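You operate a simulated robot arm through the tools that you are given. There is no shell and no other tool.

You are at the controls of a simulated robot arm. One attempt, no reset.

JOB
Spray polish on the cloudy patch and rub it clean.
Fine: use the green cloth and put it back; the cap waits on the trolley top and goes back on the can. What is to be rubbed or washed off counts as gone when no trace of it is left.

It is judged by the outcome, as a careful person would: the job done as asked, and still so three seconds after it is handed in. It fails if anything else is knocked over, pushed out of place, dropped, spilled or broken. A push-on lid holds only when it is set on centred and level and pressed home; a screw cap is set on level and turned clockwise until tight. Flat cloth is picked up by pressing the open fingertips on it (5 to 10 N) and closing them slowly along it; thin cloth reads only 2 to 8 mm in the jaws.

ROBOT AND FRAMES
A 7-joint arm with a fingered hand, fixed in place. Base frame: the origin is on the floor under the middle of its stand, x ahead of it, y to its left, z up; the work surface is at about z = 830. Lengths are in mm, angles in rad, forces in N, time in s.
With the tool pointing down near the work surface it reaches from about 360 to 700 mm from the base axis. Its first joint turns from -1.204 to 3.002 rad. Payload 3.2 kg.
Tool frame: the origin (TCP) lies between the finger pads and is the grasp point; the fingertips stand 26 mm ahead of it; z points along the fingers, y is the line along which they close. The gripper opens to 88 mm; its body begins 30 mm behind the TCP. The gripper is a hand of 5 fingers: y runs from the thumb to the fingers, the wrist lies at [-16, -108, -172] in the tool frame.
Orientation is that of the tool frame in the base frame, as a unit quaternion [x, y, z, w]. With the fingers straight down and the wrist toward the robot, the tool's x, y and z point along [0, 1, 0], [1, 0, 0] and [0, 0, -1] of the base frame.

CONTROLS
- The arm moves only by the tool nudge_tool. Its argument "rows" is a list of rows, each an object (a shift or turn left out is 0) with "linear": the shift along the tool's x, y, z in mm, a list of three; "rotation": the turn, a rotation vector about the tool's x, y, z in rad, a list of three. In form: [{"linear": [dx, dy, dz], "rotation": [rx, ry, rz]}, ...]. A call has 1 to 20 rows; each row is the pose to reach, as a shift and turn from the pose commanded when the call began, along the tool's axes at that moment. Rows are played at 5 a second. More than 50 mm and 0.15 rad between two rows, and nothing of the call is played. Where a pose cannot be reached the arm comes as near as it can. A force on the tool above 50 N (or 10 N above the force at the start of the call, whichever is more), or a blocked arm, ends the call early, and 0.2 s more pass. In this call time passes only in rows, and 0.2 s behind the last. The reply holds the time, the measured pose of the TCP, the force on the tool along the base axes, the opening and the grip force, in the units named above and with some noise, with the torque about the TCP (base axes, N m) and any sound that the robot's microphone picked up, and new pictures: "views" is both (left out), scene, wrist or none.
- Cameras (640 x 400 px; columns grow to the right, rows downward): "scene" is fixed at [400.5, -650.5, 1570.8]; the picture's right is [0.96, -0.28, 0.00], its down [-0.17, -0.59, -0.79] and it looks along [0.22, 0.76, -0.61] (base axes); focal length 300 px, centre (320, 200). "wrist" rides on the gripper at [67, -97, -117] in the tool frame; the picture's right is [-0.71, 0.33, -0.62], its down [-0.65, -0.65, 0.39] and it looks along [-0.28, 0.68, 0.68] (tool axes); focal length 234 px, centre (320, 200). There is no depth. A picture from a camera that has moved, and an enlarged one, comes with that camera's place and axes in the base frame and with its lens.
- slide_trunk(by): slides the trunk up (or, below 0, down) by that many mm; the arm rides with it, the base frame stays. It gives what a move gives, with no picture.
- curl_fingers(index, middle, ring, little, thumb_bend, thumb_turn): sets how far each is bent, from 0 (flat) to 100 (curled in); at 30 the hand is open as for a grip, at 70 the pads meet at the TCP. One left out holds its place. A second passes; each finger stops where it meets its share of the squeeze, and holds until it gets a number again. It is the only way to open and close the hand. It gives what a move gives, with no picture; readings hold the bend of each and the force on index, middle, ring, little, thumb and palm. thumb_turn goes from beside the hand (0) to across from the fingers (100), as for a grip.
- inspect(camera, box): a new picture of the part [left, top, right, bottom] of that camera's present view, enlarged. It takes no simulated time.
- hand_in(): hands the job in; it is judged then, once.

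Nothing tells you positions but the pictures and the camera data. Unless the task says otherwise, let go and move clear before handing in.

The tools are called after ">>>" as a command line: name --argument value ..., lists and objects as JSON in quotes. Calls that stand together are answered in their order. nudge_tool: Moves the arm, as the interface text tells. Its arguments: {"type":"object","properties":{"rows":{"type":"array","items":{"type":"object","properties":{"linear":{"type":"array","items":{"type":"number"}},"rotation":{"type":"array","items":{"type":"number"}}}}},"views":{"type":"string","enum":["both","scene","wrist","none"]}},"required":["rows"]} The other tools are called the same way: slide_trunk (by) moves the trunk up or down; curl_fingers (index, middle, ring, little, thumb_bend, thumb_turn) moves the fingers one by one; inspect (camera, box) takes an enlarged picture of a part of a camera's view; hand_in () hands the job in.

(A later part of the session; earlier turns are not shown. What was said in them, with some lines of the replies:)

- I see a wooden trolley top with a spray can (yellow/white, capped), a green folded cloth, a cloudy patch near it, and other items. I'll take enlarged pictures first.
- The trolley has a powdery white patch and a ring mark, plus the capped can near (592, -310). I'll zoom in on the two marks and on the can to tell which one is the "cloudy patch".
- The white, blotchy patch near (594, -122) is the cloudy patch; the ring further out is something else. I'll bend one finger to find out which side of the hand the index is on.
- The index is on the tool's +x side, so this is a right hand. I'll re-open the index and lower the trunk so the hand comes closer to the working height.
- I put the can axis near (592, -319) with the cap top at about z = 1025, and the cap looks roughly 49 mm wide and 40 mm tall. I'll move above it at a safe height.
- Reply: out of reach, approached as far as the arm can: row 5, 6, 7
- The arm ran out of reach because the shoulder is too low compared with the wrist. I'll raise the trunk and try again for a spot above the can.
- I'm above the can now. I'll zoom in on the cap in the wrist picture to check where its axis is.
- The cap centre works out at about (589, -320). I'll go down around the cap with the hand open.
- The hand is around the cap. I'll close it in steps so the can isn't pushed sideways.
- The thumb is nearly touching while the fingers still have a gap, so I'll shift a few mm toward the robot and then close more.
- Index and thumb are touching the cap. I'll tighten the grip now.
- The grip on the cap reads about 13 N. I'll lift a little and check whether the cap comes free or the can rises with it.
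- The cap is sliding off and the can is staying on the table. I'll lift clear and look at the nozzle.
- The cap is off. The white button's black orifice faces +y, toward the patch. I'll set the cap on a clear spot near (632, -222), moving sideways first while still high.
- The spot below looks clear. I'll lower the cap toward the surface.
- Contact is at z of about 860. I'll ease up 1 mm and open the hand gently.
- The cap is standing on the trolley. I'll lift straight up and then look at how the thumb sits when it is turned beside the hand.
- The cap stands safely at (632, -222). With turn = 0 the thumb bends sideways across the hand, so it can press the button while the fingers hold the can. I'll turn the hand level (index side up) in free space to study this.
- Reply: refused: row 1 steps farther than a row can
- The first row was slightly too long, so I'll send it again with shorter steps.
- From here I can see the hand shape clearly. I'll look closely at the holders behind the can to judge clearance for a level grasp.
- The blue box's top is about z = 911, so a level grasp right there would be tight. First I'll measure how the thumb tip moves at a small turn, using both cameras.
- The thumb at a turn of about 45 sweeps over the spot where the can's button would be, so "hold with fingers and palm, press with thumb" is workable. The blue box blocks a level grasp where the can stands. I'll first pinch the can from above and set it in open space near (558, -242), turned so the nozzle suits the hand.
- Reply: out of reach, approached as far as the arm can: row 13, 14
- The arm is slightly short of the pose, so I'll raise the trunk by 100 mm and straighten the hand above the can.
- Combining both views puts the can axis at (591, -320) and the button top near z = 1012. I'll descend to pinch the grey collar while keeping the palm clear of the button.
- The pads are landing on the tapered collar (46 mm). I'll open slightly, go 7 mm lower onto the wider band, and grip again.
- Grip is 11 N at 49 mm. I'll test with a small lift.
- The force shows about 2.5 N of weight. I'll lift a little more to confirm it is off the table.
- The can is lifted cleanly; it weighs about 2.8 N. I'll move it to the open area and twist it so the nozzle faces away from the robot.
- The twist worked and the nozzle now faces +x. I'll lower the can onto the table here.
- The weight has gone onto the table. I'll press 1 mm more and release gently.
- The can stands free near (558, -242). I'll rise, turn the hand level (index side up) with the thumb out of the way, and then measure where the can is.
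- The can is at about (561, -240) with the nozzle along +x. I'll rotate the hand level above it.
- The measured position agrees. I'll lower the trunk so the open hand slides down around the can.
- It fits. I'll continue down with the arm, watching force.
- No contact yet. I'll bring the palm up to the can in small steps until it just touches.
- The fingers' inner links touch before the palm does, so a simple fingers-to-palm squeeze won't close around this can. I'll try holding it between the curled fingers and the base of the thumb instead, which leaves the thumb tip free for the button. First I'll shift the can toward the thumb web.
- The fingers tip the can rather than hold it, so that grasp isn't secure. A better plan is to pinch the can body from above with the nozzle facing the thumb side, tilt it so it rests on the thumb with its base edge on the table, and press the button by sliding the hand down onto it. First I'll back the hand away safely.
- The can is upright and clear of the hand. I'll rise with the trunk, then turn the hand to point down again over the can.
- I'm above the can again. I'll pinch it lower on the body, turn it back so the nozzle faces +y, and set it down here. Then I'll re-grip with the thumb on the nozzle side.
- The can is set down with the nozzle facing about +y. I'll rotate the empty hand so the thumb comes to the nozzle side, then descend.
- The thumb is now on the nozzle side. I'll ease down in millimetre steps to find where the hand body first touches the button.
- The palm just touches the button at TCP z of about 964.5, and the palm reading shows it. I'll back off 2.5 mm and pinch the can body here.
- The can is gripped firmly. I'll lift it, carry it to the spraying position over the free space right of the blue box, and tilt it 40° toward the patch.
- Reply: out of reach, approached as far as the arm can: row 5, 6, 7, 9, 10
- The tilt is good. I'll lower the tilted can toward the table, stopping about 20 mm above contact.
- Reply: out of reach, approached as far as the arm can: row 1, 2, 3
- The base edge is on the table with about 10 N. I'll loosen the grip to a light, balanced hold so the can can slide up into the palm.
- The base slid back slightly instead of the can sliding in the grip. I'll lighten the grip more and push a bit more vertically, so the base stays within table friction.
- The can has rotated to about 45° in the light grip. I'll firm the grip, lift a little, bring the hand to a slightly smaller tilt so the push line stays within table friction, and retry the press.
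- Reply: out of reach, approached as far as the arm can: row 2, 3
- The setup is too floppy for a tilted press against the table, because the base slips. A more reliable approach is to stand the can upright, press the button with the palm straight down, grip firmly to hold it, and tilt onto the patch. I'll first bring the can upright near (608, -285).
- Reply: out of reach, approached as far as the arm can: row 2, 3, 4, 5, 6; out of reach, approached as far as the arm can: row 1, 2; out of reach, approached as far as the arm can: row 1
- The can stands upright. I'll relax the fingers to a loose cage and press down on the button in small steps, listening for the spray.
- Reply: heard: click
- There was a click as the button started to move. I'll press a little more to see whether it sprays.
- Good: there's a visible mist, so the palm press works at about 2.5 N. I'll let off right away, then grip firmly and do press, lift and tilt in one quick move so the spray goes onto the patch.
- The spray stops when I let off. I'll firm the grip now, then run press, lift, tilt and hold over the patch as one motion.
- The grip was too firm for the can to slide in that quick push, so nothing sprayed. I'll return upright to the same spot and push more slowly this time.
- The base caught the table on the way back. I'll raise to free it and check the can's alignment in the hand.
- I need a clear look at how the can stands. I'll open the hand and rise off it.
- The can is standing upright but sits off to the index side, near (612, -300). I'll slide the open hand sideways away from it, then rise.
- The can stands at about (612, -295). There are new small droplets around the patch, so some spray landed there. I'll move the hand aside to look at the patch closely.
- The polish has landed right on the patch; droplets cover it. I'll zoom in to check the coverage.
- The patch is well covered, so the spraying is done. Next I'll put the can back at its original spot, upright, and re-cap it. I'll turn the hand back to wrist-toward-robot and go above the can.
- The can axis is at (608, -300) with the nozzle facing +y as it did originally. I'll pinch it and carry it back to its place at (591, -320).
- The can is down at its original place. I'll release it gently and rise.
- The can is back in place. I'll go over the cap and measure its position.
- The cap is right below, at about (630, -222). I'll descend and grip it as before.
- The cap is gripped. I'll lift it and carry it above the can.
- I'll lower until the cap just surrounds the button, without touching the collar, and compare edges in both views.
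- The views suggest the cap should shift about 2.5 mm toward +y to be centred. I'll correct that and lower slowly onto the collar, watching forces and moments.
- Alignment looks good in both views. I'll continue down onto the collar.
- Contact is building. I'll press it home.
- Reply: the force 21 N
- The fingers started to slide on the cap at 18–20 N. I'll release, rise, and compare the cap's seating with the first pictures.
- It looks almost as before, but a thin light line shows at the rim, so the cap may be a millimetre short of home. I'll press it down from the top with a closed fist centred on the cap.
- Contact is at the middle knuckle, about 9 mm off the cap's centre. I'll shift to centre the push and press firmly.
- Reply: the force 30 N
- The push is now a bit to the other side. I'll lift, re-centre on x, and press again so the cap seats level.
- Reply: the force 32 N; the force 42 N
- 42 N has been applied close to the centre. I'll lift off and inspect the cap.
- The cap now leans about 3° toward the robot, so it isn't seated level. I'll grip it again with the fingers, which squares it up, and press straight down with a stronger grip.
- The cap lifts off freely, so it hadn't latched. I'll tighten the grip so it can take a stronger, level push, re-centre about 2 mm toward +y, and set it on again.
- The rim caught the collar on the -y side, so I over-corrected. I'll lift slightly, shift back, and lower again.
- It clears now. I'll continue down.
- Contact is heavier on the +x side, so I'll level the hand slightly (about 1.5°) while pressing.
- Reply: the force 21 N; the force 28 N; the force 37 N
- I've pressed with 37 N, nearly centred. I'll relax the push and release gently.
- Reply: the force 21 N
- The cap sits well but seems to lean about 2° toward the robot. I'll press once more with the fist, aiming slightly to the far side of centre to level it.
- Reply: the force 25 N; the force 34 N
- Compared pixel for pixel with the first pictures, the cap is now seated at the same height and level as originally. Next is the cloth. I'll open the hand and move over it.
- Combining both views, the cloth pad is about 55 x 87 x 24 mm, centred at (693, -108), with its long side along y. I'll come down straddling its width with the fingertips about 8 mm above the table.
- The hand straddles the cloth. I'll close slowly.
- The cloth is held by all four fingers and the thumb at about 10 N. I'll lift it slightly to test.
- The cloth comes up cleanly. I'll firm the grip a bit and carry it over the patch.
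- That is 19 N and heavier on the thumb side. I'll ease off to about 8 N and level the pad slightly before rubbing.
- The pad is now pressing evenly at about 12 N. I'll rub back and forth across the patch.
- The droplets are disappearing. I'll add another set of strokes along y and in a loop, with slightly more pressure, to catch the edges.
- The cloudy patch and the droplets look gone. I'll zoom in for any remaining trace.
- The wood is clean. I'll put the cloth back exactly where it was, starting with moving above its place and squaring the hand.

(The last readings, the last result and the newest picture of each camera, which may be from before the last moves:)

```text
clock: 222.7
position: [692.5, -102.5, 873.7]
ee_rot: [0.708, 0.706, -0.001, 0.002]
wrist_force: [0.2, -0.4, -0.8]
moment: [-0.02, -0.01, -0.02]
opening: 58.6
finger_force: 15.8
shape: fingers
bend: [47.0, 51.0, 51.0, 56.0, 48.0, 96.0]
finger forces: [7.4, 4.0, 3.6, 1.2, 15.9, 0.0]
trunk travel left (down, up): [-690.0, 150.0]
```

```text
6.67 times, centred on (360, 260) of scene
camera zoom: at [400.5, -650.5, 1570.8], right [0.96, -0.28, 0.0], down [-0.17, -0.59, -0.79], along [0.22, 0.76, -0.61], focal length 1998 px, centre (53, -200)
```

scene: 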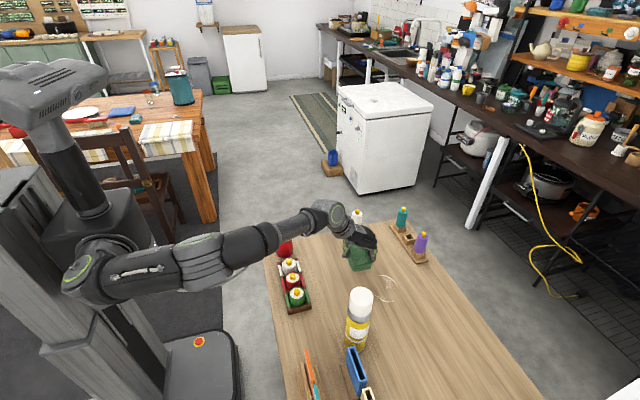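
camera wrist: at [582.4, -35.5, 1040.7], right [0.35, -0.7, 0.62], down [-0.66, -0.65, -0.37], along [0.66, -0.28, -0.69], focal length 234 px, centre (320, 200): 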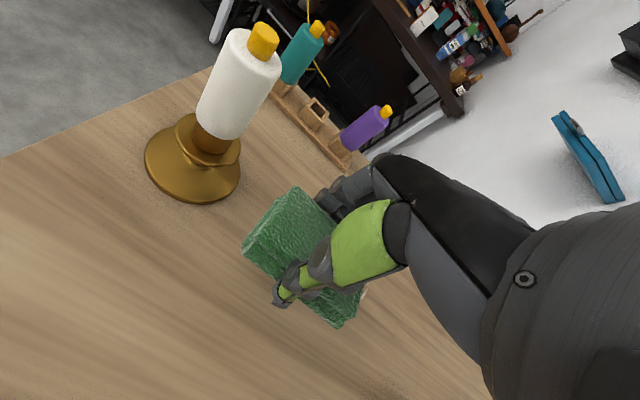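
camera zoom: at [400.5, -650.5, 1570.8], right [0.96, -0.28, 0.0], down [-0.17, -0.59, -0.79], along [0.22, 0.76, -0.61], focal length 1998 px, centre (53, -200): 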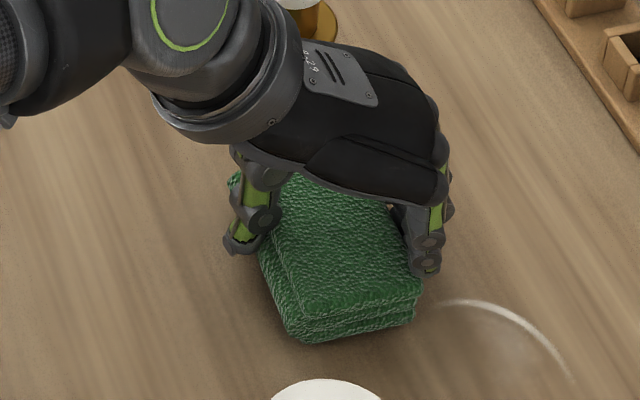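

The cloth would land about 4 mm short of its original spot, so I'll shift it +x by 4 mm and set it down.

>>> nudge_tool --rows '[{"linear": [0, 4.3, 0]}, {"linear": [0, 4.3, 3]}, {"linear": [0, 4.3, 5]}]' --views "none"

>>> nudge_tool --rows '[{"linear": [0, 0, 1]}, {"linear": [0, 0, 2]}]' --views "none"

>>> inspect --camera "scene" --box '[310, 250, 390, 310]'

```text
clock: 223.5
position: [695.7, -103.3, 868.8]
ee_rot: [0.708, 0.706, -0.002, 0.001]
wrist_force: [-1.0, 1.2, -0.5]
moment: [-0.02, 0.02, -0.01]
opening: 58.8
finger_force: 15.7
shape: fingers
bend: [47.0, 51.0, 51.0, 56.0, 48.0, 96.0]
finger forces: [7.2, 4.0, 3.7, 1.6, 15.9, 0.1]
trunk travel left (down, up): [-690.0, 150.0]
```

```text
clock: 224.1
position: [694.2, -104.7, 868.4]
ee_rot: [0.708, 0.706, -0.001, 0.004]
wrist_force: [0.8, 0.2, 5.8]
moment: [0.02, 0.18, 0.01]
opening: 58.2
finger_force: 17.4
shape: fingers
bend: [47.0, 51.0, 51.0, 56.0, 48.0, 96.0]
finger forces: [7.7, 4.0, 3.6, 1.9, 18.0, 0.0]
trunk travel left (down, up): [-690.0, 150.0]
```

```text
6.67 times, centred on (350, 280) of scene
camera zoom: at [400.5, -650.5, 1570.8], right [0.96, -0.28, 0.0], down [-0.17, -0.59, -0.79], along [0.22, 0.76, -0.61], focal length 1998 px, centre (120, -333)
```

zoom: 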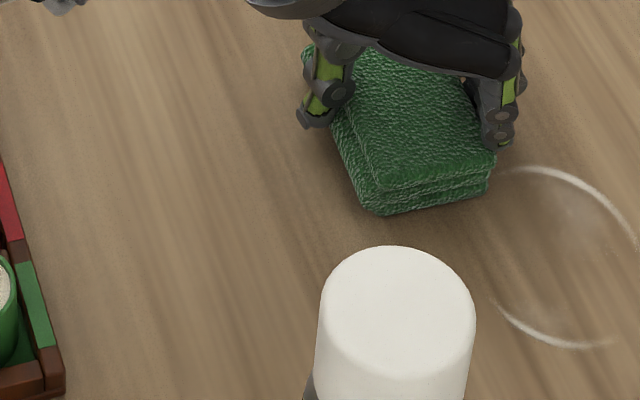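

That matches the original picture. I'll release the cloth gently.

>>> nudge_tool --rows '[{"linear": [0, 0, -1.5]}]' --views "none"

>>> curl_fingers --index 45 --middle 46 --ring 46 --little 47 --thumb_bend 45

>>> curl_fingers --index 31 --middle 31 --ring 31 --little 31 --thumb_bend 31

>>> inspect --camera "scene" --box '[310, 250, 390, 310]'

```text
clock: 224.5
position: [694.1, -102.4, 867.9]
ee_rot: [0.708, 0.706, -0.002, 0.002]
wrist_force: [1.2, -0.4, 4.4]
moment: [0.01, 0.06, 0.0]
opening: 58.6
finger_force: 17.6
shape: fingers
bend: [47.0, 51.0, 51.0, 56.0, 48.0, 96.0]
finger forces: [7.6, 4.1, 3.7, 1.8, 17.1, 0.0]
trunk travel left (down, up): [-690.0, 150.0]
```

```text
clock: 225.5
position: [694.2, -103.2, 868.0]
ee_rot: [0.709, 0.706, -0.002, 0.002]
wrist_force: [-0.4, -0.1, 0.4]
moment: [0.02, 0.04, 0.02]
opening: 59.9
finger_force: 1.4
shape: fingers
bend: [44.0, 46.0, 46.0, 47.0, 44.0, 96.0]
finger forces: [1.3, 0.1, 0.0, 0.0, 1.7, 0.1]
trunk travel left (down, up): [-690.0, 150.0]
```

```text
clock: 226.5
position: [695.4, -103.8, 869.7]
ee_rot: [0.709, 0.706, -0.002, 0.002]
wrist_force: [-1.1, -0.8, -0.1]
moment: [-0.01, 0.0, 0.04]
opening: 85.5
finger_force: 0.0
shape: fingers
bend: [31.0, 31.0, 31.0, 31.0, 31.0, 95.0]
finger forces: [0.0, 0.0, 0.0, 0.1, 0.0, 0.0]
trunk travel left (down, up): [-690.0, 150.0]
```

```text
6.67 times, centred on (350, 280) of scene
camera zoom: at [400.5, -650.5, 1570.8], right [0.96, -0.28, 0.0], down [-0.17, -0.59, -0.79], along [0.22, 0.76, -0.61], focal length 1998 px, centre (120, -333)
```

zoom: 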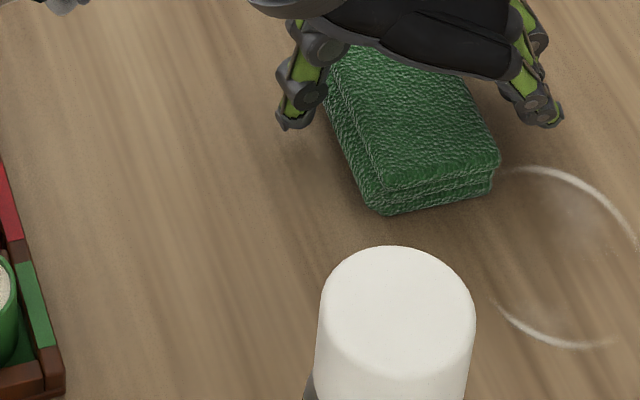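

The cloth is back and released. I'll rise straight up and retreat, then do a final check of everything.

>>> nudge_tool --rows '[{"linear": [0, 0, -30]}, {"linear": [0, 0, -70]}, {"linear": [0, 0, -110]}, {"linear": [0, -30, -145]}, {"linear": [0, -70, -170]}, {"linear": [0, -115, -185]}, {"linear": [0, -160, -190]}]' --views "both"

>>> inspect --camera "wrist" --box '[60, 140, 340, 380]'

>>> inspect --camera "scene" --box '[255, 200, 455, 325]'

>>> inspect --camera "scene" --box '[320, 280, 400, 360]'

```text
clock: 228.1
position: [532.2, -103.9, 1059.6]
ee_rot: [0.708, 0.706, -0.001, 0.002]
wrist_force: [-1.0, -0.1, 0.6]
moment: [-0.01, -0.06, -0.02]
opening: 85.8
finger_force: 0.2
shape: fingers
bend: [31.0, 31.0, 31.0, 31.0, 31.0, 94.0]
finger forces: [0.0, 0.0, 0.0, 0.1, 0.0, 0.1]
trunk travel left (down, up): [-690.0, 150.0]
camera wrist: at [435.3, -35.2, 1175.2], right [0.33, -0.71, 0.63], down [-0.66, -0.65, -0.39], along [0.68, -0.29, -0.68], focal length 234 px, centre (320, 200)
```

scene: 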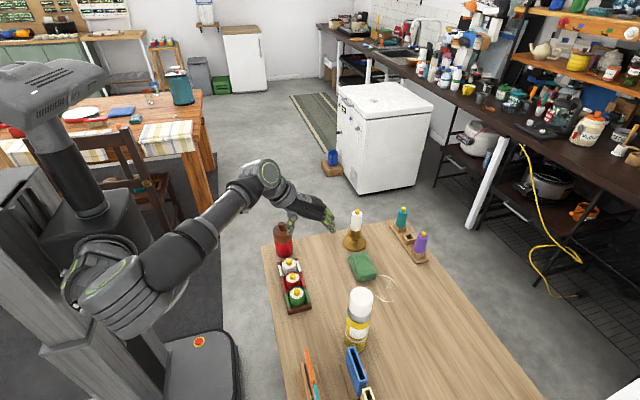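
wrist: 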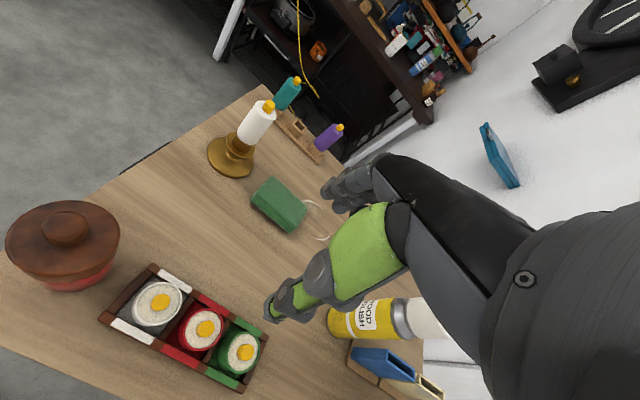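

```text
1.67 times, centred on (200, 260) of wrist
camera zoom: at [435.3, -35.2, 1175.2], right [0.33, -0.71, 0.63], down [-0.66, -0.65, -0.39], along [0.68, -0.29, -0.68], focal length 390 px, centre (520, 100)
```

zoom: 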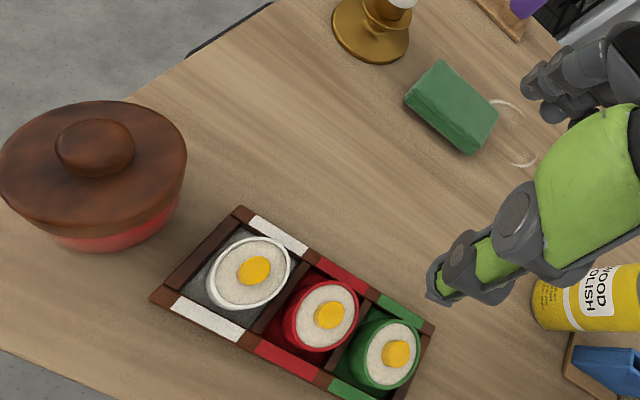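

```text
3.20 times, centred on (355, 262) of scene
camera zoom: at [400.5, -650.5, 1570.8], right [0.96, -0.28, 0.0], down [-0.17, -0.59, -0.79], along [0.22, 0.76, -0.61], focal length 959 px, centre (208, 0)
```

zoom: 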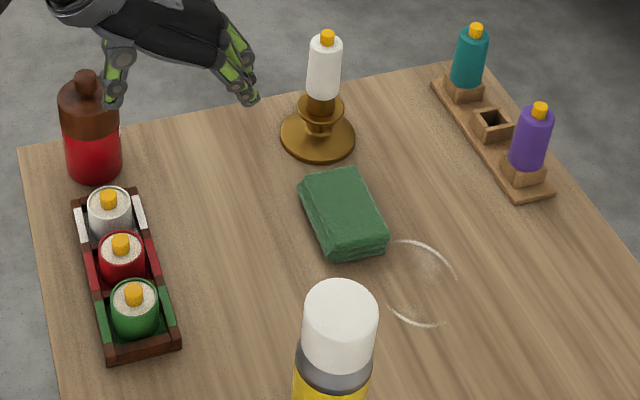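

```text
5.00 times, centred on (360, 320) of scene
camera zoom: at [400.5, -650.5, 1570.8], right [0.96, -0.28, 0.0], down [-0.17, -0.59, -0.79], along [0.22, 0.76, -0.61], focal length 1498 px, centre (120, -400)
```

zoom: 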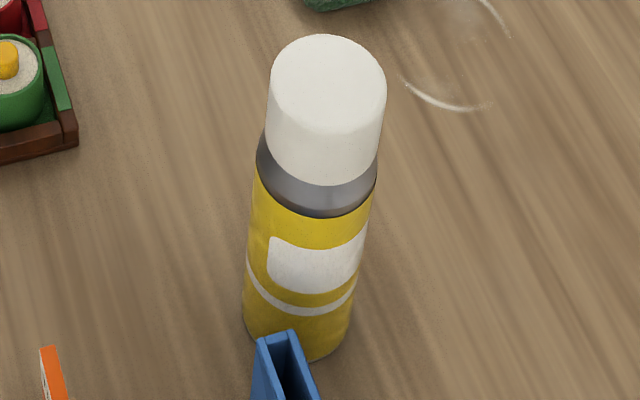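

Everything is in place. One last careful look at the cap, using the same picture window as at the start for comparison.

>>> inspect --camera "scene" --box '[310, 260, 410, 322]'

>>> inspect --camera "scene" --box '[320, 280, 400, 360]'

>>> inspect --camera "wrist" --box '[310, 270, 450, 370]'

```text
6.40 times, centred on (360, 291) of scene
camera zoom: at [400.5, -650.5, 1570.8], right [0.96, -0.28, 0.0], down [-0.17, -0.59, -0.79], along [0.22, 0.76, -0.61], focal length 1918 px, centre (64, -382)
```

zoom: 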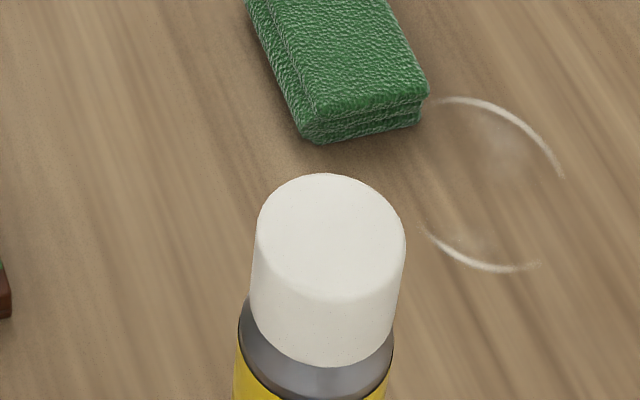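

```text
5.00 times, centred on (360, 320) of scene
camera zoom: at [400.5, -650.5, 1570.8], right [0.96, -0.28, 0.0], down [-0.17, -0.59, -0.79], along [0.22, 0.76, -0.61], focal length 1498 px, centre (120, -400)
```

zoom: 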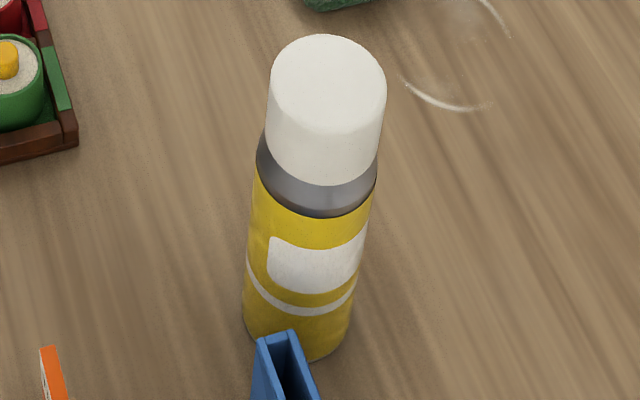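

```text
4.00 times, centred on (380, 320) of wrist
camera zoom: at [435.3, -35.2, 1175.2], right [0.33, -0.71, 0.63], down [-0.66, -0.65, -0.39], along [0.68, -0.29, -0.68], focal length 937 px, centre (80, -280)
```

zoom: 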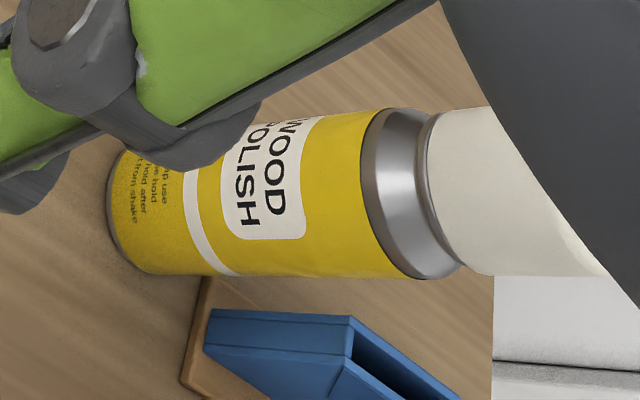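

>>> inspect --camera "wrist" --box '[220, 190, 340, 290]'

>>> inspect --camera "scene" --box '[300, 220, 380, 280]'

```text
4.00 times, centred on (280, 240) of wrist
camera zoom: at [435.3, -35.2, 1175.2], right [0.33, -0.71, 0.63], down [-0.66, -0.65, -0.39], along [0.68, -0.29, -0.68], focal length 937 px, centre (480, 40)
```

zoom: 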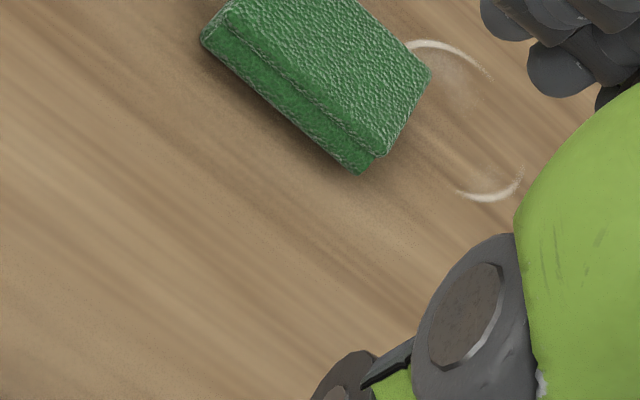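

```text
6.67 times, centred on (340, 250) of scene
camera zoom: at [400.5, -650.5, 1570.8], right [0.96, -0.28, 0.0], down [-0.17, -0.59, -0.79], along [0.22, 0.76, -0.61], focal length 1998 px, centre (187, -133)
```

zoom: 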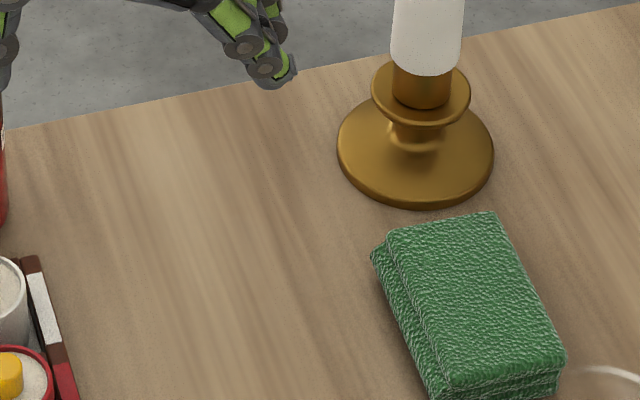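

The patch is gone with no trace left, and the green cloth is back where it was. The can is upright with its cap on, about 4 mm from where it first stood, and the hand is clear of everything. Handing in.

>>> hand_in

```text
The job is handed in.
```

The cloudy patch has been sprayed and rubbed clean, and I've handed the job in; I haven't seen how it was judged. No trace of the patch or the polish showed in close-up views from either camera.

- **Cloth:** the green cloth is back in its place, matching the first pictures to within about a millimetre.
- **Can:** it stands upright about 4 mm from where it started, because I had to move it to reach the button. The nozzle faces roughly the way it did.
- **Cap:** it is back on and looks as it did at the start, at the same height and level. I pressed it down with over 30 N but heard no click, so I'm going by how it looks.
- **Spraying:** the can was upright when it sprayed. Most of the polish fell on the patch; a few stray drops landed nearby and I wiped them up with the cloth.
- **Ring mark:** I took the blotchy white patch as the one you meant and left the faint ring mark beside the cloth alone.

I saw nothing else on the trolley moved.
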